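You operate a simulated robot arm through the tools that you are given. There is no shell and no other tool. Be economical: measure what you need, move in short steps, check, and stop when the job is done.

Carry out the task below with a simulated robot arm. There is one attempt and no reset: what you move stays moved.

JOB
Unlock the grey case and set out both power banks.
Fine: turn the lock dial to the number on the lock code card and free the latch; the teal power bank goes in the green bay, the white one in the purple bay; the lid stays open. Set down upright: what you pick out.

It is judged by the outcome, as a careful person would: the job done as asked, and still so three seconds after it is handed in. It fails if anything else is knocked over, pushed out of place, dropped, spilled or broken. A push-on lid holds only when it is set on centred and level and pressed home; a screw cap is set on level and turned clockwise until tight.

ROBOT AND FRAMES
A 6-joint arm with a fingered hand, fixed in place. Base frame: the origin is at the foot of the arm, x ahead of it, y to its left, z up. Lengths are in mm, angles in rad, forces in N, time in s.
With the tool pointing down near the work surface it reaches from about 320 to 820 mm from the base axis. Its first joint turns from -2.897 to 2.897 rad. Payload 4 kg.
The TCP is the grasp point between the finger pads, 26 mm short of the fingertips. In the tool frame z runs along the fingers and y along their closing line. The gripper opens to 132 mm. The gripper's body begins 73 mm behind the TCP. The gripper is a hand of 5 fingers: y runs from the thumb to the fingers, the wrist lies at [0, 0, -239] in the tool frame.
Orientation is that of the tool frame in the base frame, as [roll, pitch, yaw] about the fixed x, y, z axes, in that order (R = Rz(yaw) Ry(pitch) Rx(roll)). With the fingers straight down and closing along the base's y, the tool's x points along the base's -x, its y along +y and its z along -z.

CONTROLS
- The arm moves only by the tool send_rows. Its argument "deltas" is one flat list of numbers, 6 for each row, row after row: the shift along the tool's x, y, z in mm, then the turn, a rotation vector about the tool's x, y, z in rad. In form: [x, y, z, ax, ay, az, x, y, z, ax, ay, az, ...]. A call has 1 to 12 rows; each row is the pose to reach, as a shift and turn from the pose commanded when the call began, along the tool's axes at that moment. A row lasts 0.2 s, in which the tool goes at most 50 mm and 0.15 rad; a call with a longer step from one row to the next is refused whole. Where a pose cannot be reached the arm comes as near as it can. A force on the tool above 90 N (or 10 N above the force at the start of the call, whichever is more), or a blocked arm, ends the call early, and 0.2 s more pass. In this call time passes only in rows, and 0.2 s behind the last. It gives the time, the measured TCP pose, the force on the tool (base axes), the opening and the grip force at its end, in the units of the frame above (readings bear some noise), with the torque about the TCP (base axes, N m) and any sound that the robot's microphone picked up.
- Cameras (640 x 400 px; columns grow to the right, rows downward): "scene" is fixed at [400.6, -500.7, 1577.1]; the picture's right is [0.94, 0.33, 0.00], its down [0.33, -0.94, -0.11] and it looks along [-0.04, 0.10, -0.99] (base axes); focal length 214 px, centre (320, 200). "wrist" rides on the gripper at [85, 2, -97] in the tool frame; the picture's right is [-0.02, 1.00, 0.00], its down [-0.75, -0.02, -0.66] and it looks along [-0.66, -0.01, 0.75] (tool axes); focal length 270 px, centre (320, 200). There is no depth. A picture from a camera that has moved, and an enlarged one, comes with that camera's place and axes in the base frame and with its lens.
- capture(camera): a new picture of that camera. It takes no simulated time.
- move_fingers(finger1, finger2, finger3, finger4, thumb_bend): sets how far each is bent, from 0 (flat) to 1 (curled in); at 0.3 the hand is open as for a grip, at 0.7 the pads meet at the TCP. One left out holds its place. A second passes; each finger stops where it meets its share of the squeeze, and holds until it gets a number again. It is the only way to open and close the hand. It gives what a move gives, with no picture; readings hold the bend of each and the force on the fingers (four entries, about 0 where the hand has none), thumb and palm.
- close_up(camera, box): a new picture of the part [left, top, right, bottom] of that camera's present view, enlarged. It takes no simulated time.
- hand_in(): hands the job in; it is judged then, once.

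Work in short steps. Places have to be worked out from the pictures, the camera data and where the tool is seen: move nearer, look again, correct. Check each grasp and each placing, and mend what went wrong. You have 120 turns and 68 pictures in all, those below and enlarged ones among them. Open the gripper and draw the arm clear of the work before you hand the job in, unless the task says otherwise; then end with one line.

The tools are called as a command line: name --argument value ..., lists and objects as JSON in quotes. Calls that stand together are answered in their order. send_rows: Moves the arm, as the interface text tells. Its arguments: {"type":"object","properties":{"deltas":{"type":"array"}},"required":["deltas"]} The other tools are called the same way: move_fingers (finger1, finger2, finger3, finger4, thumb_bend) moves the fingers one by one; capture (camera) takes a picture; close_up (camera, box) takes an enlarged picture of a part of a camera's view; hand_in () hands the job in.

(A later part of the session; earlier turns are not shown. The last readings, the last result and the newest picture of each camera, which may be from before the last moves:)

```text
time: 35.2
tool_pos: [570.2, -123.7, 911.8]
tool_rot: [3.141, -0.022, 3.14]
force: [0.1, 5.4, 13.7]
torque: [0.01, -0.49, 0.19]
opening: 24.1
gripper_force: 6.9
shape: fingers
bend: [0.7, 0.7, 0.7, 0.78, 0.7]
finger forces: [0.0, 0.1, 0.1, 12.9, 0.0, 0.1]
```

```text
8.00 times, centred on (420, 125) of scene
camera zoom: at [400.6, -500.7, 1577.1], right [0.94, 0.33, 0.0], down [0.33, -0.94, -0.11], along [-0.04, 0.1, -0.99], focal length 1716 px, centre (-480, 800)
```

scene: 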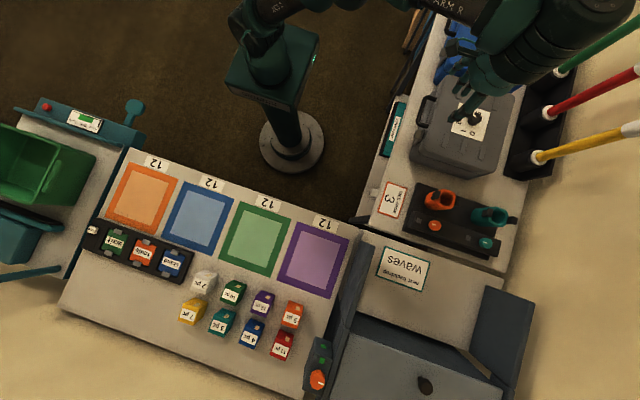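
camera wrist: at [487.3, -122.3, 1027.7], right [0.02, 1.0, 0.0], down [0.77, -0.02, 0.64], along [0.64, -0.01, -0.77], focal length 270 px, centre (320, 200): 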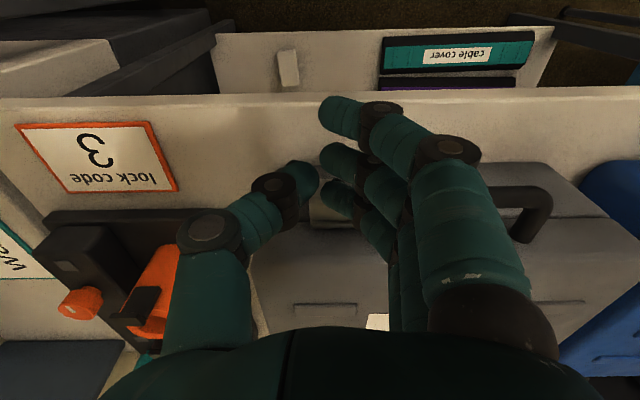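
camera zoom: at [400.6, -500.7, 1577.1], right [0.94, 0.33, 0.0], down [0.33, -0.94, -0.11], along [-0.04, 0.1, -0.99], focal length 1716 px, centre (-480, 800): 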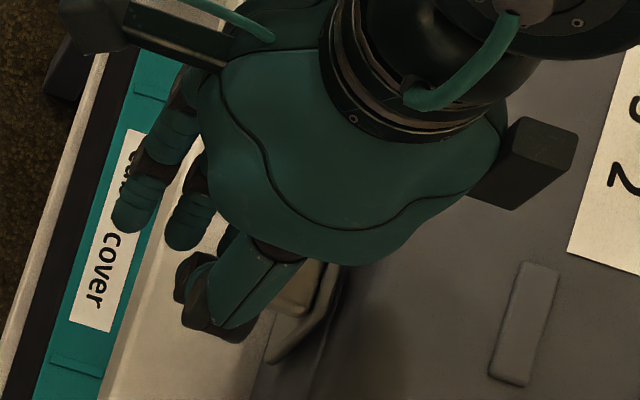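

close_up --camera "wrist" --box '[240, 150, 440, 310]'

```text
2.50 times, centred on (340, 230) of wrist
camera zoom: at [487.3, -121.9, 1009.8], right [0.02, 1.0, 0.0], down [0.77, -0.02, 0.64], along [0.64, -0.01, -0.77], focal length 676 px, centre (270, 125)
```

zoom: 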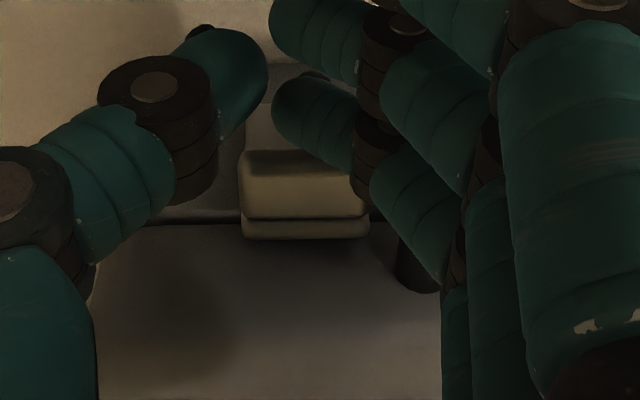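

The torque puts the contact at (606, -123, 892), on the tab. Pressing at 16 N did nothing but slide the finger off the edge, so the tab most likely lifts. I'll retreat and come in from the left so the thumb can slip under the tab and raise it.

send_rows --deltas '[0, 0, -40, 0, 0, 0, 10, 4, -80, 0, 0.01, 0, 35, 8, -115, 0, 0.02, 0, 52, 12, -138, 0, 0.02, 0]'

move_fingers --finger1 0.3 --finger2 0.3 --finger3 0.3 --finger4 0.3 --thumb_bend 0.4

send_rows --deltas '[0, 0, 0, 0, -0.14, 0, 0, 0, 10, 0, -0.28, 0, 0, 0, 20, 0, -0.42, 0, 0, 0, 35, 0, -0.56, 0, 0, 0, 50, 0, -0.7, 0]'

```text
time: 36.2
tool_pos: [520.2, -111.9, 1052.1]
tool_rot: [3.141, -0.047, -3.141]
force: [0.2, 0.4, -0.2]
torque: [0.03, -0.01, 0.01]
opening: 24.3
gripper_force: 0.2
shape: fingers
bend: [0.7, 0.7, 0.7, 0.7, 0.7]
finger forces: [0.0, 0.0, 0.0, 0.0, 0.0, 0.0]
```

```text
time: 37.2
tool_pos: [520.8, -112.1, 1052.1]
tool_rot: [3.14, -0.045, 3.141]
force: [1.2, 1.0, -0.4]
torque: [-0.01, -0.02, 0.0]
opening: 122.4
gripper_force: 0.0
shape: fingers
bend: [0.3, 0.3, 0.3, 0.3, 0.4]
finger forces: [0.0, 0.1, 0.1, 0.0, 0.0, 0.0]
```

```text
time: 38.4
tool_pos: [517.4, -111.4, 1002.1]
tool_rot: [3.139, 0.658, 3.141]
force: [-0.1, 0.1, 0.6]
torque: [0.02, 0.0, -0.01]
opening: 122.6
gripper_force: 0.1
shape: fingers
bend: [0.3, 0.3, 0.3, 0.3, 0.4]
finger forces: [0.1, 0.1, 0.0, 0.1, 0.1, 0.1]
```

send_rows --deltas '[2, -11, 7, -0.09, 0, -0.118, 4, -22, 14, -0.18, 0, -0.237, 5, -33, 21, -0.27, 0, -0.355, 7, -45, 28, -0.365, 0, -0.475, 9, -56, 35, -0.455, 0, -0.59, 10, -67, 42, -0.545, 0, -0.71, 12, -78, 49, -0.64, 0, -0.83, 13, -89, 55, -0.73, 0, -0.95]'

send_rows --deltas '[0, 0, 0, 0, -0.14, 0, 0, 0, 0, 0, -0.28, 0, 0, 0, 0, 0, -0.4, 0]'

capture --camera "wrist"

```text
refused: row 4 steps farther than a row can; nothing moved
```

```text
time: 39.2
tool_pos: [518.1, -111.3, 1002.0]
tool_rot: [-3.141, 1.06, 3.14]
force: [-0.9, -0.6, -0.5]
torque: [0.02, -0.02, -0.01]
opening: 122.5
gripper_force: 0.0
shape: fingers
bend: [0.3, 0.3, 0.3, 0.3, 0.4]
finger forces: [0.0, 0.0, 0.0, 0.0, 0.0, 0.0]
```

```text
28 pictures are left
camera wrist: at [392.9, -110.3, 974.0], right [0.01, 1.0, 0.02], down [-0.21, -0.02, 0.98], along [0.98, -0.01, 0.2], focal length 270 px, centre (320, 200)
```

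wrist: 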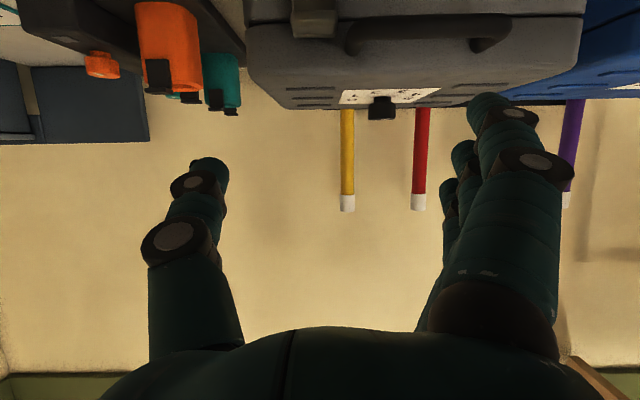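

One call was refused for step size, and the tilt of 1.06 rad was applied. Now I'll do the yaw with smaller steps.

send_rows --deltas '[4, -10, 5, -0.116, 0, -0.065, 8, -20, 10, -0.232, 0, -0.13, 11, -30, 15, -0.349, 0, -0.196, 15, -40, 20, -0.465, 0, -0.261, 19, -49, 25, -0.581, 0, -0.326, 23, -59, 30, -0.697, 0, -0.391, 26, -69, 35, -0.813, 0, -0.457, 30, -79, 40, -0.93, 0, -0.522, 34, -89, 45, -1.046, 0, -0.587]'

capture --camera "wrist"

```text
time: 41.2
tool_pos: [539.8, -200.5, 949.8]
tool_rot: [3.138, 1.058, -1.943]
force: [0.4, 0.9, -0.4]
torque: [0.01, -0.01, -0.01]
opening: 122.4
gripper_force: 0.1
shape: fingers
bend: [0.3, 0.3, 0.3, 0.3, 0.4]
finger forces: [0.0, 0.1, 0.0, 0.1, 0.0, 0.0]
```

```text
27 pictures are left
camera wrist: at [494.2, -317.4, 921.7], right [-0.93, 0.37, 0.02], down [-0.06, -0.2, 0.98], along [0.37, 0.91, 0.2], focal length 270 px, centre (320, 200)
```

wrist: 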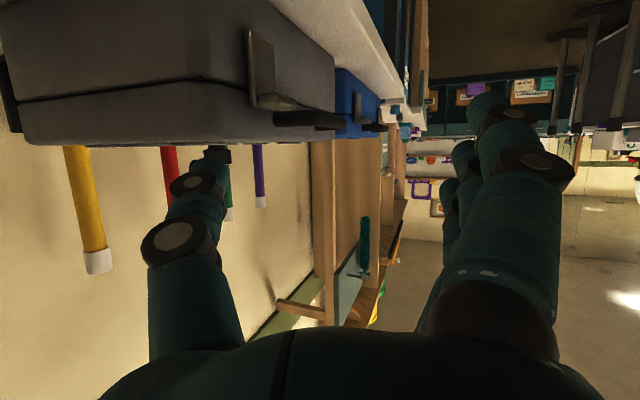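

close_up --camera "wrist" --box '[220, 20, 350, 140]'

```text
3.33 times, centred on (285, 80) of wrist
camera zoom: at [494.2, -317.4, 921.7], right [-0.93, 0.37, 0.02], down [-0.06, -0.2, 0.98], along [0.37, 0.91, 0.2], focal length 901 px, centre (437, 600)
```

zoom: 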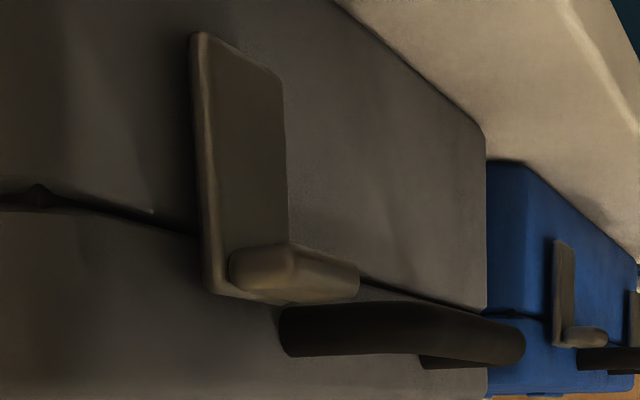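

The profile shows a plate over the seam with the tab at its top (x 603–620, z 882–894), so it probably swings out and down about its bottom edge. The thumb is stiff sideways in this pose. I'll lay it over the tab's outer edge and press harder.

send_rows --deltas '[-6, 8, 27, 0, 0, 0, -12, 15, 55, 0, 0, 0, -17, 23, 82, 0, 0, 0]'

close_up --camera "wrist" --box '[140, 20, 340, 220]'

```text
time: 42.0
tool_pos: [548.0, -118.1, 924.7]
tool_rot: [3.138, 1.059, -1.947]
force: [-0.4, -0.1, 0.1]
torque: [-0.03, 0.01, -0.01]
opening: 122.6
gripper_force: 0.0
shape: fingers
bend: [0.3, 0.3, 0.3, 0.3, 0.4]
finger forces: [0.0, 0.0, 0.0, 0.1, 0.1, 0.0]
```

```text
2.00 times, centred on (240, 120) of wrist
camera zoom: at [500.7, -234.5, 896.4], right [-0.93, 0.37, 0.02], down [-0.06, -0.2, 0.98], along [0.37, 0.91, 0.21], focal length 541 px, centre (480, 360)
```

zoom: 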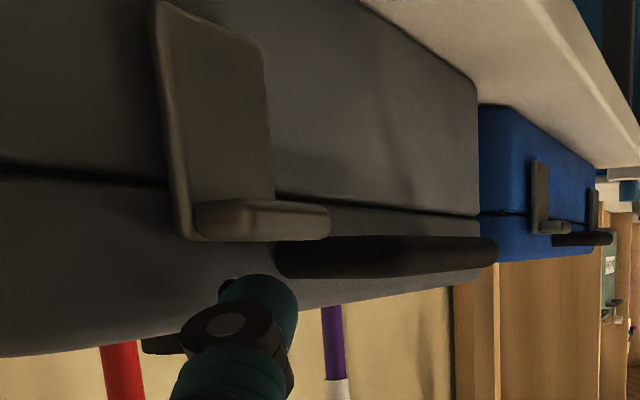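

The thumb is directly above the tab with about a 9 mm gap. I'll press down.

send_rows --deltas '[4.4, 0, 2.4, 0, 0, 0, 8.7, 0, 4.9, 0, 0, 0, 11.3, 0, 6.4, 0, 0, 0]'

send_rows --deltas '[2.2, 0, 1.2, 0, 0, 0, 4.4, 0, 2.4, 0, 0, 0]'

```text
time: 42.8
tool_pos: [547.8, -117.0, 915.3]
tool_rot: [-3.134, 1.062, -1.931]
force: [-5.6, -0.6, 29.8]
torque: [-0.12, -2.03, -0.04]
opening: 122.9
gripper_force: 15.3
shape: fingers
bend: [0.3, 0.3, 0.3, 0.3, 0.4]
finger forces: [0.1, 0.0, 0.0, 0.0, 29.6, 0.1]
```

```text
time: 43.4
tool_pos: [546.6, -116.9, 913.2]
tool_rot: [-3.118, 1.072, -1.916]
force: [-20.9, -9.4, 75.6]
torque: [-0.43, -5.14, -0.76]
opening: 123.6
gripper_force: 38.3
shape: fingers
bend: [0.3, 0.3, 0.3, 0.3, 0.41]
finger forces: [0.0, 0.0, 0.0, 0.1, 76.1, 0.1]
```

75 N gave no movement, but the torque shows I pressed at x≈618, near the tab's root with almost no lever arm. I'll back off, shift about 12 mm outward, and press the outer edge.

send_rows --deltas '[-8.7, 0, -4.9, 0, 0, 0, -6.6, 11.2, -8.7, 0, 0, 0]'

send_rows --deltas '[2.6, 0, 1.5, 0, 0, 0, 5.2, 0, 2.9, 0, 0, 0]'

send_rows --deltas '[2.6, 0, 1.5, 0, 0, 0, 5.2, 0, 2.9, 0, 0, 0]'

```text
time: 44.0
tool_pos: [535.3, -117.0, 913.8]
tool_rot: [3.122, 1.057, -1.96]
force: [0.7, 0.4, 1.2]
torque: [-0.02, -0.2, 0.0]
opening: 125.4
gripper_force: 0.8
shape: fingers
bend: [0.3, 0.3, 0.3, 0.3, 0.39]
finger forces: [0.0, 0.0, 0.1, 0.0, 1.9, 0.0]
```

```text
time: 44.6
tool_pos: [536.4, -117.4, 912.3]
tool_rot: [-3.13, 1.062, -1.931]
force: [-8.6, -3.9, 38.1]
torque: [-0.21, -2.62, -0.33]
opening: 124.9
gripper_force: 19.6
shape: fingers
bend: [0.3, 0.3, 0.3, 0.3, 0.4]
finger forces: [0.0, 0.0, 0.0, 0.0, 38.5, 0.1]
```

```text
time: 45.2
tool_pos: [535.0, -115.3, 913.0]
tool_rot: [-3.116, 1.072, -1.91]
force: [-21.3, -8.7, 80.7]
torque: [-0.63, -5.66, -0.83]
opening: 127.3
gripper_force: 39.2
shape: fingers
bend: [0.3, 0.3, 0.3, 0.3, 0.4]
finger forces: [0.0, 0.0, 0.1, 0.0, 80.1, 0.0]
```

80 N on the outer part also gave no movement, so the tab doesn't go down. I'll take the thumb off, bring it round and under the tab from the left, and try lifting.

send_rows --deltas '[-17.4, 0, -9.8, 0, 0, 0, 3.1, -16.4, -46.3, 0, 0, 0, 27.5, -16.4, -32.6, 0, 0, 0, 51.9, -16.4, -18.9, 0, 0, 0, 40.5, -7.3, 1.4, 0, 0, 0, 31.4, 0, 17.6, 0, 0, 0]'

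close_up --camera "wrist" --box '[140, 20, 340, 220]'

```text
time: 46.6
tool_pos: [534.8, -117.9, 869.8]
tool_rot: [3.138, 1.059, -1.947]
force: [-0.6, 0.1, 0.2]
torque: [-0.01, -0.01, -0.02]
opening: 123.6
gripper_force: 0.0
shape: fingers
bend: [0.3, 0.3, 0.3, 0.3, 0.4]
finger forces: [0.0, 0.0, 0.0, 0.0, 0.0, 0.0]
```

```text
2.00 times, centred on (240, 120) of wrist
camera zoom: at [489.1, -234.4, 841.5], right [-0.93, 0.37, 0.02], down [-0.06, -0.2, 0.98], along [0.37, 0.91, 0.21], focal length 541 px, centre (480, 360)
```

zoom: 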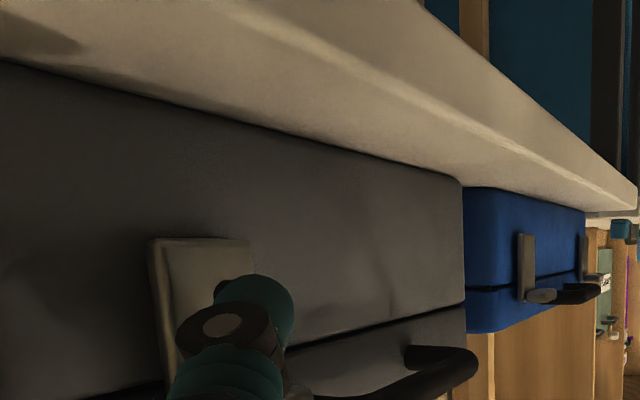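

The thumb is now below the tab, in front of the plate. I'll lift in small steps.

send_rows --deltas '[-3.5, 0, -2, 0, 0, 0, -7, 0, -3.9, 0, 0, 0]'

send_rows --deltas '[-3.5, 0, -2, 0, 0, 0, -7, 0, -3.9, 0, 0, 0]'

```text
time: 47.2
tool_pos: [535.2, -118.8, 878.0]
tool_rot: [3.136, 1.059, -1.946]
force: [0.0, -0.6, 0.3]
torque: [-0.02, 0.0, -0.02]
opening: 123.4
gripper_force: 0.1
shape: fingers
bend: [0.3, 0.3, 0.3, 0.3, 0.4]
finger forces: [0.0, 0.0, 0.1, 0.0, 0.0, 0.0]
```

```text
time: 47.8
tool_pos: [536.4, -118.5, 885.2]
tool_rot: [3.131, 1.06, -1.95]
force: [-3.0, -1.0, -3.8]
torque: [0.07, 0.28, -0.1]
opening: 121.0
gripper_force: 2.6
shape: fingers
bend: [0.3, 0.3, 0.3, 0.3, 0.41]
finger forces: [0.0, 0.0, 0.0, 0.0, 4.8, 0.1]
```

Contact at about 4 N. I'll keep lifting and see whether it gives.

send_rows --deltas '[-2.6, 0, -1.5, 0, 0, 0, -5.2, 0, -2.9, 0, 0, 0]'

send_rows --deltas '[-2.6, 0, -1.5, 0, 0, 0, -5.2, 0, -2.9, 0, 0, 0]'

close_up --camera "wrist" --box '[140, 20, 340, 220]'

```text
time: 48.4
tool_pos: [535.0, -117.5, 891.0]
tool_rot: [3.133, 1.059, -1.949]
force: [-5.7, -1.9, -6.8]
torque: [-0.01, 0.52, -0.1]
opening: 116.5
gripper_force: 5.0
shape: fingers
bend: [0.3, 0.3, 0.3, 0.3, 0.42]
finger forces: [0.0, 0.0, 0.0, 0.0, 9.7, 0.1]
```

```text
time: 49.0
tool_pos: [536.0, -119.0, 893.4]
tool_rot: [3.115, 1.055, -1.967]
force: [3.9, 5.1, -52.6]
torque: [0.01, 3.36, 0.32]
opening: 115.1
gripper_force: 26.8
shape: fingers
bend: [0.3, 0.3, 0.3, 0.3, 0.42]
finger forces: [0.1, 0.0, 0.1, 0.0, 53.8, 0.0]
```

```text
2.00 times, centred on (240, 120) of wrist
camera zoom: at [488.7, -234.8, 865.9], right [-0.93, 0.37, 0.03], down [-0.05, -0.2, 0.98], along [0.37, 0.91, 0.2], focal length 541 px, centre (480, 360)
```

zoom: 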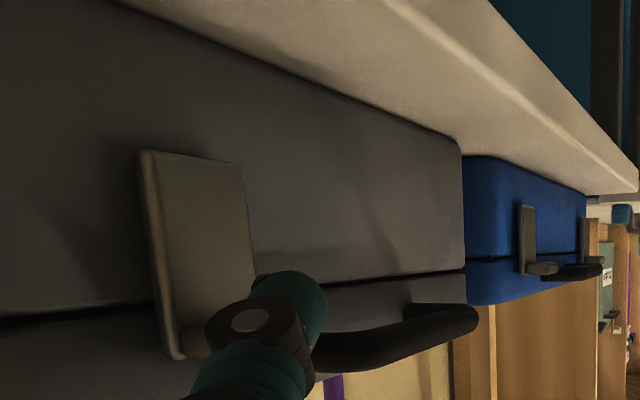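

At 52 N upward nothing gives either. Re-projecting the dial photo puts the pointer at 20.0° and the "3" at 20.7°, so the code is right. My earlier presses also pushed the plate inwards, which fights an outward swing. I'll go back above the tab, press lightly, and drag it outward.

send_rows --deltas '[12.2, 0, 6.8, 0, 0, 0, 32.7, -16.4, -29.7, 0, 0, 0, 3.1, -16.4, -46.3, 0, 0, 0, -0.4, -16.4, -48.2, 0, 0, 0, -20.9, 0, -11.7, 0, 0, 0]'

send_rows --deltas '[5.2, 0, 2.9, 0, 0, 0, 10.5, 0, 5.9, 0, 0, 0]'

```text
time: 50.2
tool_pos: [536.1, -118.8, 920.3]
tool_rot: [3.137, 1.058, -1.947]
force: [0.1, 0.0, -0.8]
torque: [-0.02, -0.01, 0.02]
opening: 122.6
gripper_force: 0.2
shape: fingers
bend: [0.3, 0.3, 0.3, 0.3, 0.4]
finger forces: [0.1, 0.0, 0.0, 0.0, 0.1, 0.1]
```

```text
time: 50.8
tool_pos: [536.7, -117.9, 914.0]
tool_rot: [-3.12, 1.066, -1.921]
force: [-14.0, -5.7, 52.6]
torque: [-0.22, -3.5, -0.43]
opening: 122.7
gripper_force: 26.6
shape: fingers
bend: [0.3, 0.3, 0.3, 0.3, 0.41]
finger forces: [0.1, 0.1, 0.0, 0.0, 52.7, 0.0]
```

Pressing at 52 N. Now I'll drag outward (-x).

send_rows --deltas '[1.2, 3.7, -0.8, 0, 0, 0, 2.4, 7.4, -1.5, 0, 0, 0, 4, 11.2, -2.6, 0, 0, 0]'

close_up --camera "wrist" --box '[140, 20, 340, 220]'

```text
time: 51.6
tool_pos: [523.2, -117.5, 904.8]
tool_rot: [3.125, 1.059, -1.954]
force: [-1.5, 1.0, 2.3]
torque: [-0.01, -0.1, 0.03]
opening: 119.1
gripper_force: 0.8
shape: fingers
bend: [0.3, 0.3, 0.3, 0.3, 0.41]
finger forces: [0.0, 0.0, 0.1, 0.1, 2.8, 0.0]
```

```text
2.00 times, centred on (240, 120) of wrist
camera zoom: at [476.7, -233.9, 877.2], right [-0.93, 0.37, 0.03], down [-0.05, -0.2, 0.98], along [0.37, 0.91, 0.2], focal length 541 px, centre (480, 360)
```

zoom: 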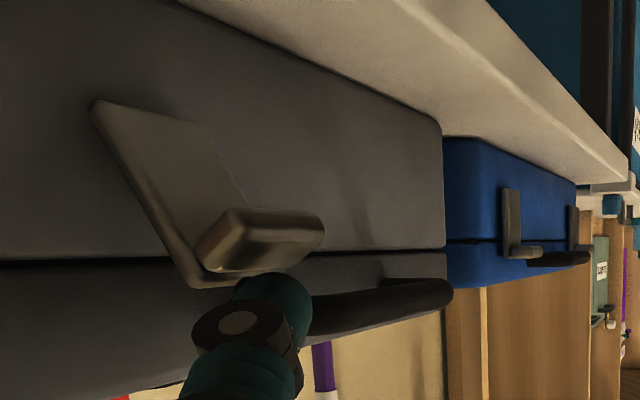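

The latch has swung partly out; it hinges at its bottom. I'll keep pushing down and outward on the tab.

send_rows --deltas '[7.9, 2.8, 3, 0, 0, 0, 15.8, 5.6, 5.9, 0, 0, 0, 23.7, 8.4, 8.9, 0, 0, 0, 31.5, 9, 12.5, 0, 0, 0]'

close_up --camera "wrist" --box '[120, 0, 360, 220]'

```text
time: 52.6
tool_pos: [513.5, -119.9, 874.1]
tool_rot: [3.14, 1.061, -1.94]
force: [-11.1, 0.6, 13.4]
torque: [0.09, -0.57, 0.1]
opening: 110.5
gripper_force: 9.6
shape: fingers
bend: [0.3, 0.3, 0.3, 0.3, 0.44]
finger forces: [0.1, 0.0, 0.1, 0.0, 19.5, 0.0]
```

```text
1.82 times, centred on (240, 110) of wrist
camera zoom: at [467.4, -235.1, 845.8], right [-0.93, 0.37, 0.02], down [-0.06, -0.2, 0.98], along [0.37, 0.91, 0.21], focal length 491 px, centre (466, 364)
```

zoom: 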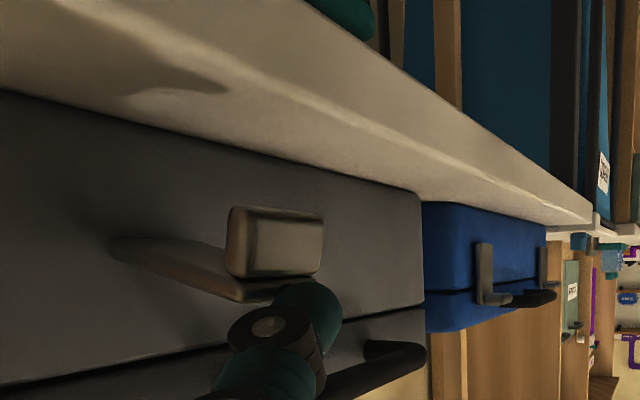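

The latch is now nearly horizontal, so it is free. A little more push for margin, then I'll back off upward.

send_rows --deltas '[4.4, 0, 2.4, 0, 0, 0, 8.7, 0, 4.9, 0, 0, 0]'

send_rows --deltas '[-17, 0, -10, 0, 0, 0, 5.8, -18.3, -50.6, 0, 0, 0, -21, -18, -65, 0, 0, 0]'

close_up --camera "wrist" --box '[140, 0, 380, 160]'

```text
time: 53.2
tool_pos: [514.9, -118.1, 862.3]
tool_rot: [3.137, 1.06, -1.946]
force: [-13.8, -1.3, 8.7]
torque: [-0.03, -0.21, -0.03]
opening: 108.6
gripper_force: 7.7
shape: fingers
bend: [0.3, 0.3, 0.3, 0.3, 0.45]
finger forces: [0.1, 0.0, 0.1, 0.0, 15.5, 0.0]
```

```text
time: 54.0
tool_pos: [514.8, -168.4, 913.6]
tool_rot: [3.136, 1.061, -1.949]
force: [0.2, 0.7, 0.7]
torque: [-0.02, -0.02, 0.01]
opening: 122.5
gripper_force: 0.1
shape: fingers
bend: [0.3, 0.3, 0.3, 0.3, 0.4]
finger forces: [0.1, 0.1, 0.0, 0.0, 0.1, 0.0]
```

```text
2.50 times, centred on (260, 80) of wrist
camera zoom: at [468.0, -285.5, 885.6], right [-0.93, 0.37, 0.02], down [-0.06, -0.2, 0.98], along [0.37, 0.91, 0.21], focal length 676 px, centre (470, 500)
```

zoom: 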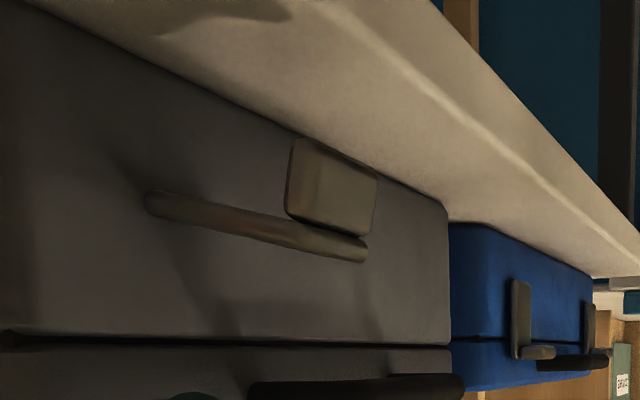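

The latch hangs fully out. Next I'll curl the fingers and return to a forward heading with the thumb leading, so it can hook under the handle and lift the lid.

move_fingers --finger1 1.0 --finger2 1.0 --finger3 1.0 --finger4 1.0 --thumb_bend 0.4

send_rows --deltas '[-11, 9, 15, 0.116, 0, 0.065, -22, 18, 29, 0.232, 0, 0.13, -32, 27, 44, 0.349, 0, 0.196, -43, 36, 59, 0.465, 0, 0.261, -54, 44, 73, 0.581, 0, 0.326, -65, 53, 88, 0.697, 0, 0.391, -75, 62, 103, 0.813, 0, 0.457, -86, 71, 117, 0.93, 0, 0.522, -97, 80, 132, 1.046, 0, 0.587]'

capture --camera "wrist"

```text
time: 55.0
tool_pos: [513.9, -168.6, 913.5]
tool_rot: [3.136, 1.059, -1.947]
force: [-0.5, -0.6, 0.1]
torque: [-0.01, -0.02, -0.01]
opening: 58.2
gripper_force: 0.1
shape: fingers
bend: [1.0, 1.0, 1.0, 1.0, 0.4]
finger forces: [0.0, 0.0, 0.1, 0.0, 0.0, 0.0]
```

```text
time: 57.0
tool_pos: [541.5, 13.8, 946.0]
tool_rot: [-3.141, 1.06, -3.138]
force: [0.0, -1.2, 0.3]
torque: [0.05, 0.01, 0.08]
opening: 58.0
gripper_force: 0.0
shape: fingers
bend: [1.0, 1.0, 1.0, 1.0, 0.4]
finger forces: [0.0, 0.0, 0.0, 0.0, 0.0, 0.0]
out of reach, approached as far as the arm can: row 6, 7, 8, 9
```

```text
19 pictures are left
camera wrist: at [416.9, 15.0, 918.4], right [0.01, 1.0, 0.02], down [-0.2, -0.02, 0.98], along [0.98, -0.01, 0.2], focal length 270 px, centre (320, 200)
```

wrist: 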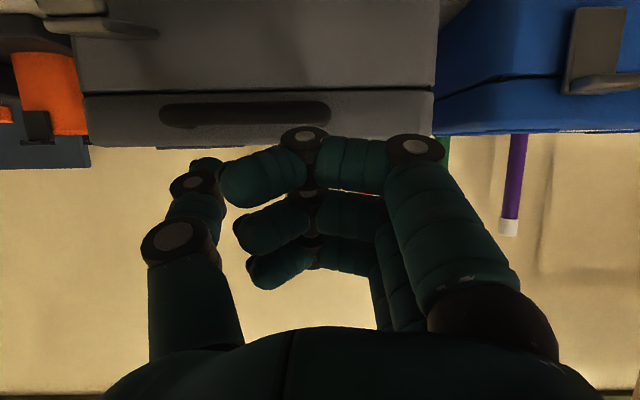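

The inner reach limit makes the forward heading awkward. The sideways heading, with the thumb parallel to the lid hinge, was well reachable and suits pushing the handle round its arc. I'll return to it, staying high, and position to the left of the handle.

send_rows --deltas '[1, -20, -2, -0.116, 0, -0.065, 2, -40, -3, -0.232, 0, -0.13, 3, -60, -5, -0.349, 0, -0.196, 3, -80, -6, -0.465, 0, -0.261, 4, -100, -8, -0.581, 0, -0.326, 5, -120, -9, -0.697, 0, -0.391, 6, -140, -11, -0.813, 0, -0.457, 7, -160, -13, -0.93, 0, -0.522, 8, -179, -14, -1.046, 0, -0.587]'

move_fingers --finger1 0.3 --finger2 0.3 --finger3 0.3 --finger4 0.3

```text
time: 59.0
tool_pos: [526.6, -166.0, 945.5]
tool_rot: [3.138, 1.058, -1.944]
force: [-0.3, 0.4, -1.2]
torque: [0.03, 0.01, 0.0]
opening: 58.1
gripper_force: 0.0
shape: fingers
bend: [1.0, 1.0, 1.0, 1.0, 0.4]
finger forces: [0.1, 0.0, 0.0, 0.0, 0.0, 0.0]
```

```text
time: 60.0
tool_pos: [526.2, -165.7, 944.7]
tool_rot: [3.135, 1.059, -1.946]
force: [-0.4, -0.2, 0.2]
torque: [-0.05, 0.02, 0.01]
opening: 122.6
gripper_force: 0.0
shape: fingers
bend: [0.3, 0.3, 0.3, 0.3, 0.4]
finger forces: [0.0, 0.1, 0.1, 0.0, 0.0, 0.0]
```

send_rows --deltas '[18, -1, 11, 0, -0.08, 0, 37, -2, 22, 0, -0.16, 0, 55, -4, 33, 0, -0.24, 0]'

capture --camera "wrist"

```text
time: 60.8
tool_pos: [523.9, -152.0, 873.9]
tool_rot: [-3.141, 1.291, -1.949]
force: [0.1, -0.4, 0.1]
torque: [-0.02, -0.04, -0.01]
opening: 122.4
gripper_force: 0.0
shape: fingers
bend: [0.3, 0.3, 0.3, 0.3, 0.4]
finger forces: [0.0, 0.0, 0.0, 0.1, 0.0, 0.1]
out of reach, approached as far as the arm can: row 3
```

```text
18 pictures are left
camera wrist: at [479.5, -259.2, 817.4], right [-0.93, 0.37, 0.02], down [-0.14, -0.4, 0.91], along [0.35, 0.84, 0.42], focal length 270 px, centre (320, 200)
```

wrist: 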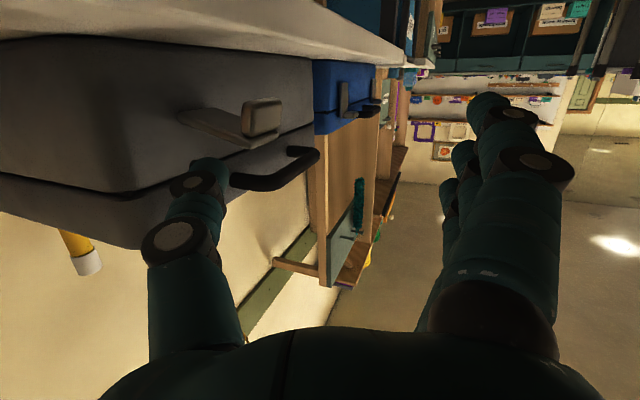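

The thumb tip is near (582, -152, 862), just above the hanging latch plate (z≈846) and below the handle bar (z≈892–908). I'll raise it 8 mm and slide it in under the bar.

send_rows --deltas '[-7.7, 0, -2.2, 0, 0, 0, -19, 3.4, 37.8, 0, 0, 0, -28, 16, 69, 0, 0, 0]'

close_up --camera "wrist" --box '[120, 40, 360, 220]'

```text
time: 61.6
tool_pos: [534.4, -77.5, 882.2]
tool_rot: [3.132, 1.301, -1.953]
force: [-1.5, 1.0, -0.2]
torque: [0.0, -0.02, -0.01]
opening: 122.3
gripper_force: 0.1
shape: fingers
bend: [0.3, 0.3, 0.3, 0.3, 0.4]
finger forces: [0.0, 0.0, 0.0, 0.0, 0.0, 0.0]
out of reach, approached as far as the arm can: row 1
```

```text
2.22 times, centred on (240, 130) of wrist
camera zoom: at [492.0, -184.7, 825.0], right [-0.93, 0.37, 0.02], down [-0.14, -0.41, 0.9], along [0.34, 0.83, 0.43], focal length 601 px, centre (498, 356)
```

zoom: 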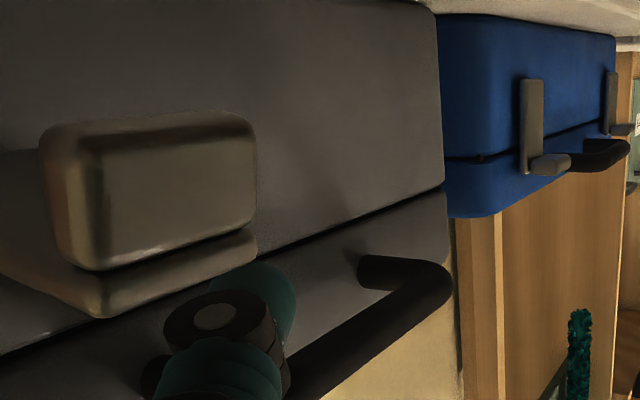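

The thumb is below the bar. I'll lift in small steps and watch the force.

send_rows --deltas '[-5.8, 0, -1.7, 0, 0, 0, -11.5, 0, -3.3, 0, 0, 0]'

send_rows --deltas '[-5.8, 0, -1.7, 0, 0, 0, -11.5, 0, -3.3, 0, 0, 0]'

send_rows --deltas '[-9.6, 0, -2.8, 0, 0, 0, -19.2, 0, -5.5, 0, 0, 0]'

```text
time: 62.2
tool_pos: [534.4, -78.5, 894.4]
tool_rot: [3.129, 1.299, -1.954]
force: [0.3, -1.7, -2.8]
torque: [0.0, 0.2, -0.03]
opening: 122.8
gripper_force: 1.0
shape: fingers
bend: [0.3, 0.3, 0.3, 0.3, 0.4]
finger forces: [0.0, 0.0, 0.0, 0.1, 2.3, 0.1]
```

```text
time: 62.8
tool_pos: [536.2, -76.1, 906.7]
tool_rot: [3.131, 1.299, -1.953]
force: [-0.6, -0.2, -2.2]
torque: [0.0, 0.15, -0.03]
opening: 123.1
gripper_force: 1.1
shape: fingers
bend: [0.3, 0.3, 0.3, 0.3, 0.4]
finger forces: [0.0, 0.0, 0.0, 0.0, 2.3, 0.0]
```

```text
time: 63.4
tool_pos: [535.2, -77.6, 925.5]
tool_rot: [3.132, 1.301, -1.952]
force: [-0.5, 0.1, -3.8]
torque: [0.04, 0.17, -0.07]
opening: 123.3
gripper_force: 1.5
shape: fingers
bend: [0.3, 0.3, 0.3, 0.3, 0.4]
finger forces: [0.0, 0.0, 0.0, 0.1, 2.3, 0.1]
```

A steady 2–3 N with free motion means the lid is rising. I'll follow its arc around the rear hinge (x≈878) up to about 30°.

send_rows --deltas '[-16.1, -2.3, -3.7, 0, 0, 0, -28, -5, -6, 0, 0, 0, -39.2, -7.4, -8.2, 0, 0, 0, -51, -10.5, -10.5, 0, 0, 0, -63.4, -13.5, -12.7, 0, 0, 0, -75, -18, -14.3, 0, 0, 0, -87, -22.3, -15.9, 0, 0, 0, -109.2, -32.6, -18.1, 0, 0, 0]'

close_up --camera "scene" --box '[340, 40, 580, 190]'

```text
time: 65.2
tool_pos: [563.5, -48.9, 1012.0]
tool_rot: [-3.129, 1.276, -1.952]
force: [-2.4, -0.7, -1.2]
torque: [0.03, 0.11, -0.08]
opening: 121.8
gripper_force: 1.2
shape: fingers
bend: [0.3, 0.3, 0.3, 0.3, 0.4]
finger forces: [0.0, 0.0, 0.0, 0.0, 2.1, 0.0]
out of reach, approached as far as the arm can: row 3, 4, 5, 6, 7, 8
```

```text
2.67 times, centred on (460, 115) of scene
camera zoom: at [400.6, -500.7, 1577.1], right [0.94, 0.33, 0.0], down [0.33, -0.94, -0.11], along [-0.04, 0.1, -0.99], focal length 572 px, centre (-53, 427)
```

zoom: 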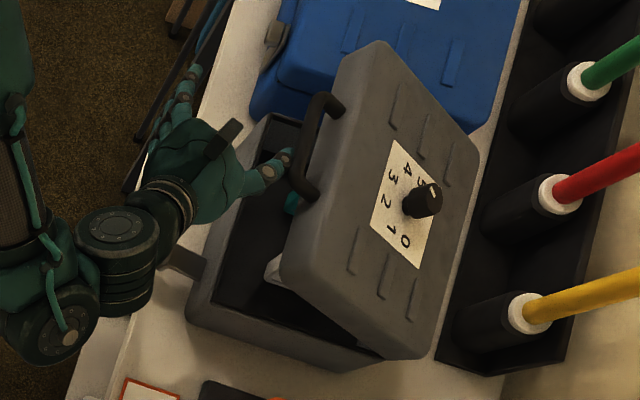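

The lid is open about 30° and the case contents are becoming visible. I'll continue along the arc with a little less tilt, which is easier to reach.

send_rows --deltas '[-14, -7, -3, 0, 0.05, 0, -28, -15, -6, 0, 0.1, 0, -42, -24, -9, 0, 0.15, 0, -56, -33, -11, 0, 0.2, 0, -69, -42, -14, 0, 0.22, 0, -82, -51, -16, 0, 0.24, 0]'

```text
time: 66.6
tool_pos: [611.8, -57.4, 1092.0]
tool_rot: [-3.141, 1.057, -1.945]
force: [-0.4, -0.5, -0.5]
torque: [0.0, 0.06, -0.05]
opening: 121.4
gripper_force: 0.5
shape: fingers
bend: [0.3, 0.3, 0.3, 0.3, 0.4]
finger forces: [0.0, 0.1, 0.0, 0.0, 1.5, 0.1]
out of reach, approached as far as the arm can: row 1, 6
```

send_rows --deltas '[-10.5, -9.3, -1.7, 0, 0, 0, -21, -18.6, -3.4, 0, 0, 0, -30, -28, -4, 0, 0, 0, -38.5, -37.2, -4.9, 0, 0, 0, -46, -46.5, -4.9, 0, 0, 0, -53.4, -55.8, -4.9, 0, 0, 0, -60.5, -66, -4.3, 0, 0, 0, -67.8, -76.3, -3.7, 0, 0, 0, -74, -87, -2.5, 0, 0, 0, -80.6, -97.7, -1.3, 0, 0, 0]'

close_up --camera "scene" --box '[340, 40, 580, 190]'

```text
time: 68.8
tool_pos: [694.5, -17.7, 1128.6]
tool_rot: [-3.111, 1.055, -1.947]
force: [-0.5, -0.1, -0.9]
torque: [0.01, 0.01, 0.0]
opening: 122.0
gripper_force: 0.6
shape: fingers
bend: [0.3, 0.3, 0.3, 0.3, 0.4]
finger forces: [0.1, 0.0, 0.1, 0.0, 0.6, 0.1]
out of reach, approached as far as the arm can: row 1, 2, 3, 4, 5, 6, 7, 8, 9, 10
```

```text
2.67 times, centred on (460, 115) of scene
camera zoom: at [400.6, -500.7, 1577.1], right [0.94, 0.33, 0.0], down [0.33, -0.94, -0.11], along [-0.04, 0.1, -0.99], focal length 572 px, centre (-53, 427)
```

zoom: 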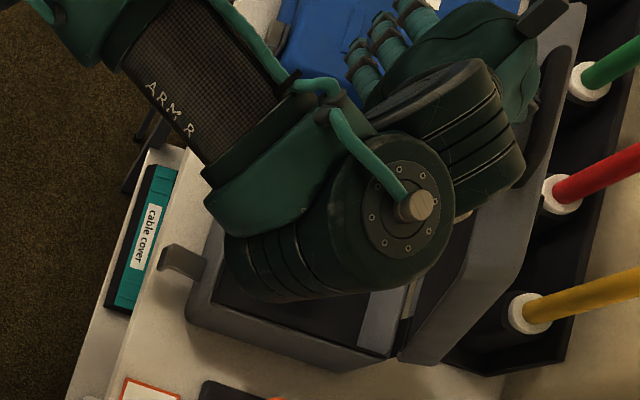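

The lid is around 65–70°. I'll keep pushing in +x to take it past vertical.

send_rows --deltas '[-4, -20, 6, 0, 0, 0, -7, -40, 12, 0, 0, 0, -10, -60, 19, 0, 0, 0, -13, -80, 26, 0, 0, 0, -16, -100, 33, 0, 0, 0, -19, -120, 40, 0, 0, 0]'

close_up --camera "scene" --box '[340, 40, 580, 190]'

```text
time: 69.4
tool_pos: [719.2, 2.8, 1126.7]
tool_rot: [-3.06, 1.074, -1.879]
force: [-5.8, -2.3, 15.4]
torque: [-0.14, -1.02, -0.22]
opening: 123.6
gripper_force: 8.3
shape: fingers
bend: [0.3, 0.3, 0.3, 0.3, 0.4]
finger forces: [0.1, 0.1, 0.0, 0.0, 16.3, 0.0]
out of reach, approached as far as the arm can: row 1, 2, 3
stopped in row 3: the force on the tool passed its limit at 99 N (the readings are from after the stop); the commanded pose is now the measured one
```

```text
2.67 times, centred on (460, 115) of scene
camera zoom: at [400.6, -500.7, 1577.1], right [0.94, 0.33, 0.0], down [0.33, -0.94, -0.11], along [-0.04, 0.1, -0.99], focal length 572 px, centre (-53, 427)
```

zoom: 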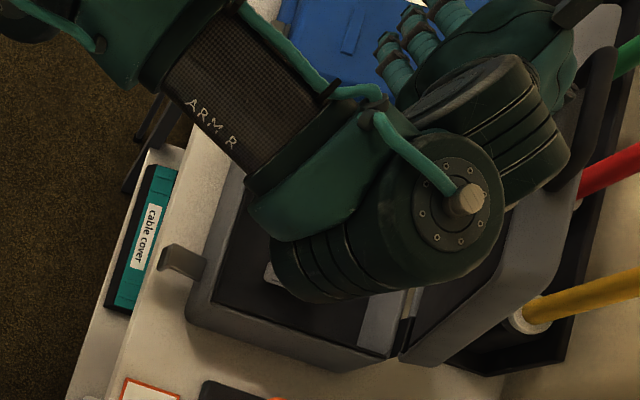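

The force limit tripped because the thumb dipped against the lid's front edge inside the handle loop, at the limit of this heading. I'll turn the heading toward +x while keeping the thumb in the loop and pushing, then continue.

send_rows --deltas '[-9.5, -4, -5, 0.08, 0, 0.045, -9.5, -11, -5, 0.18, 0, 0.1, -9.5, -18, -5, 0.28, 0, 0.157, -9.5, -25, -5, 0.4, 0, 0.224, -9.5, -32, -5.6, 0.523, 0, 0.293]'

```text
time: 70.6
tool_pos: [748.6, -9.0, 1136.6]
tool_rot: [-3.096, 1.09, -2.513]
force: [-0.6, -0.7, -0.1]
torque: [-0.04, -0.01, -0.01]
opening: 122.3
gripper_force: 0.0
shape: fingers
bend: [0.3, 0.3, 0.3, 0.3, 0.4]
finger forces: [0.0, 0.0, 0.0, 0.1, 0.1, 0.1]
```

Reached cleanly. Now I'll push +x and feel for the lid.

send_rows --deltas '[-10.4, -11.8, 12.8, 0, 0, 0, -20.9, -23.5, 25.6, 0, 0, 0, -31.3, -35.3, 38.4, 0, 0, 0]'

capture --camera "wrist"

```text
time: 71.4
tool_pos: [809.3, -9.7, 1147.5]
tool_rot: [-3.095, 1.088, -2.507]
force: [0.5, -0.2, -0.2]
torque: [-0.01, 0.03, -0.02]
opening: 122.3
gripper_force: 0.0
shape: fingers
bend: [0.3, 0.3, 0.3, 0.3, 0.4]
finger forces: [0.0, 0.0, 0.1, 0.0, 0.1, 0.0]
```

```text
13 pictures are left
camera wrist: at [705.6, -79.6, 1116.7], right [-0.55, 0.84, 0.0], down [-0.2, -0.13, 0.97], along [0.81, 0.54, 0.23], focal length 270 px, centre (320, 200)
```

wrist: 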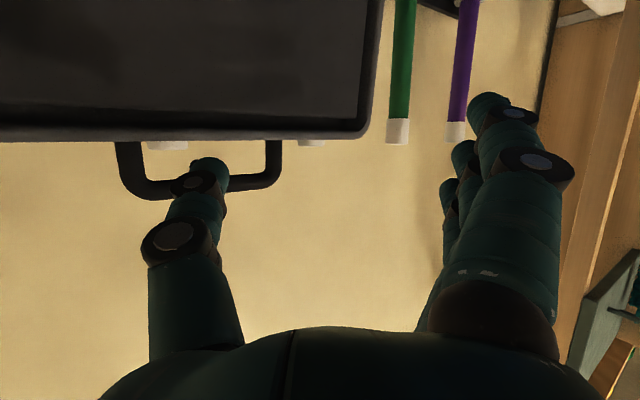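

The lid stands open on its own: no force on the thumb, and its rim height puts it at about 115°, past vertical. I'll back away and bring the hand to neutral to look into the case.

send_rows --deltas '[4, 14, -20, 0, 0, 0, 8, 28, -40, 0.11, 0, 0.058, 11, 42, -60, 0.22, 0, 0.116, 15, 56, -80, 0.33, 0, 0.174, 18, 70, -100, 0.44, 0, 0.232, 18, 70, -100, 0.559, 0, 0.291]'

send_rows --deltas '[10, 0, -10, 0, 0.14, 0, 20, 0, -20, 0, 0.28, 0, 30, 0, -30, 0, 0.42, 0, 40, 0, -40, 0, 0.56, 0, 40, 0, -40, 0, 0.7, 0, 40, 0, -40, 0, 0.84, 0, 40, 0, -40, 0, 0.98, 0, 40, 0, -40, 0, 1.09, 0]'

```text
time: 72.8
tool_pos: [688.8, -6.6, 1176.3]
tool_rot: [-3.1, 1.101, 3.138]
force: [-0.8, -0.4, -0.3]
torque: [0.03, -0.04, -0.04]
opening: 122.4
gripper_force: 0.0
shape: fingers
bend: [0.3, 0.3, 0.3, 0.3, 0.4]
finger forces: [0.1, 0.0, 0.0, 0.0, 0.1, 0.0]
```

```text
time: 74.6
tool_pos: [632.6, -2.5, 1157.1]
tool_rot: [-3.122, 0.026, 3.104]
force: [0.3, -0.4, -0.1]
torque: [0.04, 0.02, 0.01]
opening: 122.4
gripper_force: 0.2
shape: fingers
bend: [0.3, 0.3, 0.3, 0.3, 0.4]
finger forces: [0.0, 0.0, 0.0, 0.0, 0.0, 0.0]
out of reach, approached as far as the arm can: row 8
```

send_rows --deltas '[0, -18, -5, -0.02, 0.02, -0.037, 0, -35, -10, -0.02, 0.02, -0.037]'

capture --camera "wrist"

capture --camera "scene"

```text
time: 75.2
tool_pos: [631.3, -38.1, 1168.1]
tool_rot: [3.139, -0.011, 3.14]
force: [-0.9, -0.5, -0.2]
torque: [0.0, 0.01, -0.03]
opening: 122.5
gripper_force: 0.0
shape: fingers
bend: [0.3, 0.3, 0.3, 0.3, 0.4]
finger forces: [0.1, 0.1, 0.1, 0.1, 0.0, 0.0]
```

```text
12 pictures are left
camera wrist: at [547.4, -36.8, 1264.7], right [0.02, 1.0, 0.0], down [0.76, -0.02, 0.65], along [0.65, -0.01, -0.76], focal length 270 px, centre (320, 200)
```

wrist: 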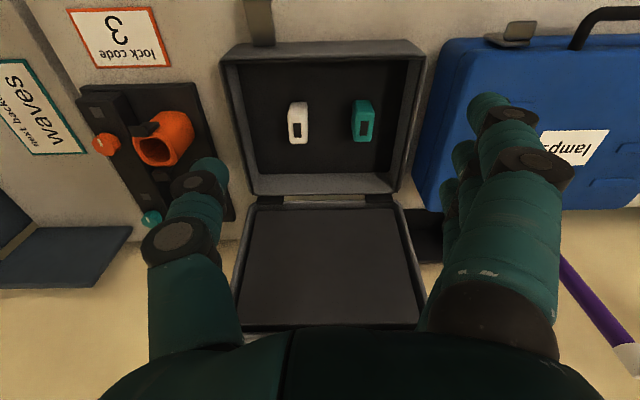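

```text
11 pictures are left
```

scene: 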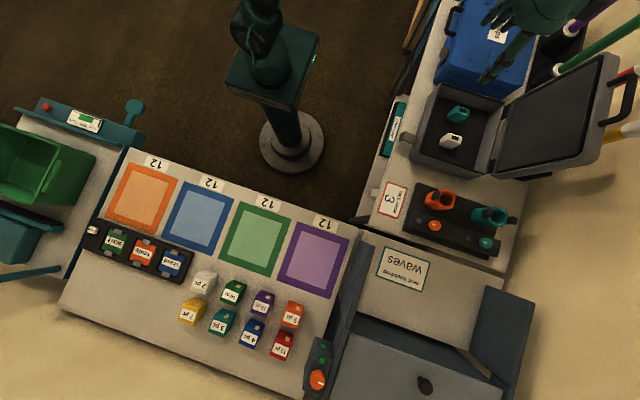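

The lid is open and resting. A white and a teal power bank stand in the case; I'll enlarge them.

close_up --camera "wrist" --box '[270, 80, 400, 160]'

```text
4.92 times, centred on (335, 120) of wrist
camera zoom: at [547.4, -36.8, 1264.7], right [0.02, 1.0, 0.0], down [0.76, -0.02, 0.65], along [0.65, -0.01, -0.76], focal length 1331 px, centre (246, 594)
```

zoom: 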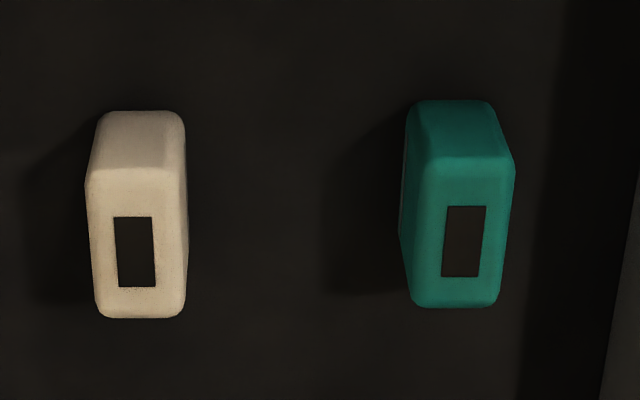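

Both banks stand upright, about 28 × 50 × 45 mm, with tops near z 870: teal at about (736, 29), white at about (738, -73). I'll set a narrow opening and move above the teal one.

move_fingers --finger1 0.56 --finger2 0.56 --finger3 0.56 --finger4 0.56 --thumb_bend 0.56

send_rows --deltas '[-21, 13.4, 41, 0, 0.01, 0, -42, 26.8, 82, 0, 0.01, 0, -63, 40, 123, 0, 0.01, 0, -84, 53.6, 164, 0, 0.01, 0, -105, 67, 205, 0, 0.01, 0]'

capture --camera "wrist"

```text
time: 76.2
tool_pos: [629.9, -38.7, 1168.5]
tool_rot: [3.139, -0.01, 3.141]
force: [-0.2, 0.4, 0.8]
torque: [-0.03, 0.02, 0.0]
opening: 57.6
gripper_force: 0.1
shape: fingers
bend: [0.56, 0.56, 0.56, 0.56, 0.56]
finger forces: [0.0, 0.0, 0.0, 0.0, 0.0, 0.0]
```

```text
time: 77.4
tool_pos: [735.3, 27.4, 964.2]
tool_rot: [3.139, -0.014, 3.138]
force: [-0.1, 0.3, 0.1]
torque: [0.03, -0.03, 0.01]
opening: 57.5
gripper_force: 0.0
shape: fingers
bend: [0.56, 0.56, 0.56, 0.56, 0.56]
finger forces: [0.0, 0.0, 0.0, 0.0, 0.0, 0.0]
```

```text
9 pictures are left
camera wrist: at [652.7, 29.8, 1059.7], right [0.02, 1.0, 0.0], down [0.76, -0.02, 0.65], along [0.65, -0.01, -0.76], focal length 270 px, centre (320, 200)
```

wrist: 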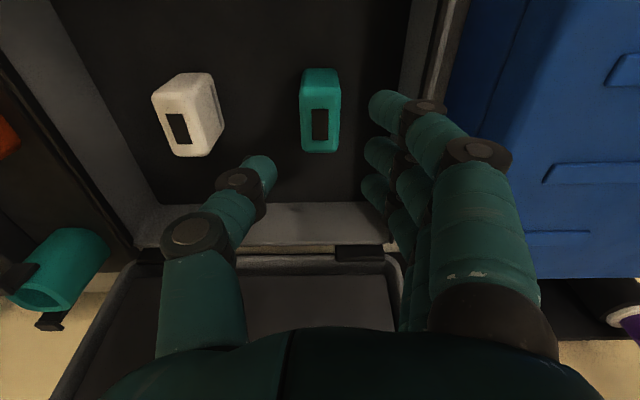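

The teal bank is centred near (739, 29). I'll shift slightly and lower around it, checking the force.

send_rows --deltas '[-4, 1.5, 30, 0, 0.01, 0, -4, 1.5, 60, 0, 0.01, 0, -4, 1.5, 85, 0, 0.01, 0]'

send_rows --deltas '[0, 0, 6, 0, 0, 0, 0, 0, 12, 0, 0, 0]'

move_fingers --finger2 0.7 --finger3 0.7 --thumb_bend 0.7

```text
time: 78.2
tool_pos: [736.4, 29.0, 876.9]
tool_rot: [3.14, -0.029, 3.14]
force: [-0.2, -0.6, 0.5]
torque: [-0.03, 0.01, 0.02]
opening: 57.3
gripper_force: 0.0
shape: fingers
bend: [0.56, 0.56, 0.56, 0.56, 0.56]
finger forces: [0.0, 0.0, 0.1, 0.0, 0.1, 0.0]
```

```text
time: 78.8
tool_pos: [736.1, 30.1, 864.1]
tool_rot: [3.14, -0.03, 3.141]
force: [-0.5, -0.2, 0.5]
torque: [-0.02, 0.0, 0.01]
opening: 57.4
gripper_force: 0.1
shape: fingers
bend: [0.56, 0.56, 0.56, 0.56, 0.56]
finger forces: [0.1, 0.1, 0.0, 0.0, 0.0, 0.0]
```

```text
time: 79.8
tool_pos: [735.2, 30.3, 865.1]
tool_rot: [3.14, -0.03, 3.139]
force: [0.9, -0.2, 0.9]
torque: [0.02, 0.02, 0.0]
opening: 49.2
gripper_force: 11.6
shape: fingers
bend: [0.56, 0.63, 0.63, 0.56, 0.65]
finger forces: [0.0, 5.8, 5.6, 0.0, 11.4, 0.1]
```

Gripped with balanced forces (5.8, 5.6 and 11.4 N). I'll lift slowly.

send_rows --deltas '[0, 0, -20, 0, 0, 0, 0, 0, -45, 0, 0, 0, 0, 0, -75, 0, 0, 0, 0, 0, -110, 0, 0, 0, 0, 0, -150, 0, 0, 0]'

close_up --camera "wrist" --box '[220, 60, 420, 220]'

```text
time: 81.0
tool_pos: [738.7, 30.5, 1015.0]
tool_rot: [3.141, -0.031, 3.138]
force: [-0.2, -0.7, -2.1]
torque: [0.01, 0.02, -0.01]
opening: 49.1
gripper_force: 11.4
shape: fingers
bend: [0.56, 0.63, 0.63, 0.56, 0.65]
finger forces: [0.1, 5.8, 5.6, 0.0, 11.4, 0.0]
```

```text
2.50 times, centred on (320, 140) of wrist
camera zoom: at [658.2, 31.8, 1112.9], right [0.02, 1.0, 0.0], down [0.77, -0.02, 0.64], along [0.64, -0.01, -0.77], focal length 676 px, centre (320, 350)
```

zoom: 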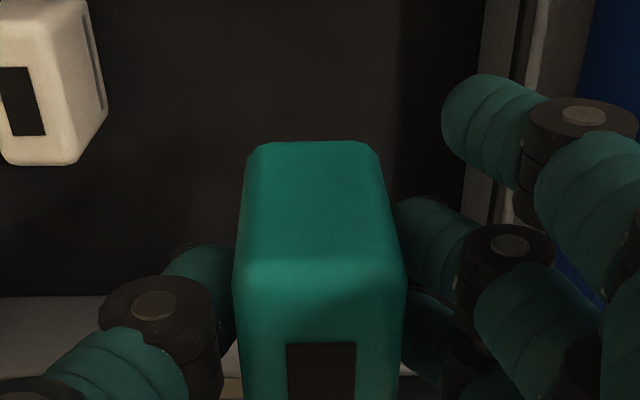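

The hold is firm and level (about 2 N weight, bottom about 35 mm below the TCP). I'll go well up first, then draw in before swinging round to the green bay.

send_rows --deltas '[0, 0, -35, 0, 0, 0, 0, 0, -70, 0, 0, 0, 0, 0, -105, 0, 0, 0, 0, 0, -140, 0, 0, 0, 15, 0, -170, 0, 0, 0, 45, -5, -180, 0, 0, 0, 80, -10, -185, 0, 0, 0, 115, -15, -185, 0, 0, 0, 150, -30, -185, 0, 0, 0]'

```text
time: 83.0
tool_pos: [595.5, 1.5, 1202.9]
tool_rot: [3.139, -0.03, 3.14]
force: [0.7, 1.2, -1.8]
torque: [0.01, -0.03, -0.01]
opening: 49.2
gripper_force: 10.9
shape: fingers
bend: [0.56, 0.63, 0.63, 0.56, 0.65]
finger forces: [0.0, 5.7, 5.6, 0.1, 11.4, 0.1]
out of reach, approached as far as the arm can: row 3, 4, 5, 6
```

Holding well. I'll swing round toward the bays, turning the tool along with the arm.

send_rows --deltas '[12.4, -41.8, 0, 0, 0, 0.086, 22, -81.1, 0, 0, 0, 0.171, 34.2, -119.4, 0, 0, 0, 0.257, 49, -156.3, 0, 0, 0, 0.342, 66.1, -191.7, 0, 0, 0, 0.428, 85.4, -225.1, 0, 0, 0, 0.513, 106.7, -257.1, 0, 0, 0, 0.6, 130.3, -287.3, 0, 0, 0, 0.684, 156, -315.2, 0, 0, 0, 0.77]'

```text
time: 85.0
tool_pos: [440.4, -315.1, 1208.3]
tool_rot: [-3.122, -0.02, 2.37]
force: [-0.3, -1.3, -2.7]
torque: [-0.01, 0.01, -0.03]
opening: 48.9
gripper_force: 11.3
shape: fingers
bend: [0.56, 0.63, 0.63, 0.56, 0.65]
finger forces: [0.0, 5.9, 5.5, 0.0, 11.2, 0.0]
```

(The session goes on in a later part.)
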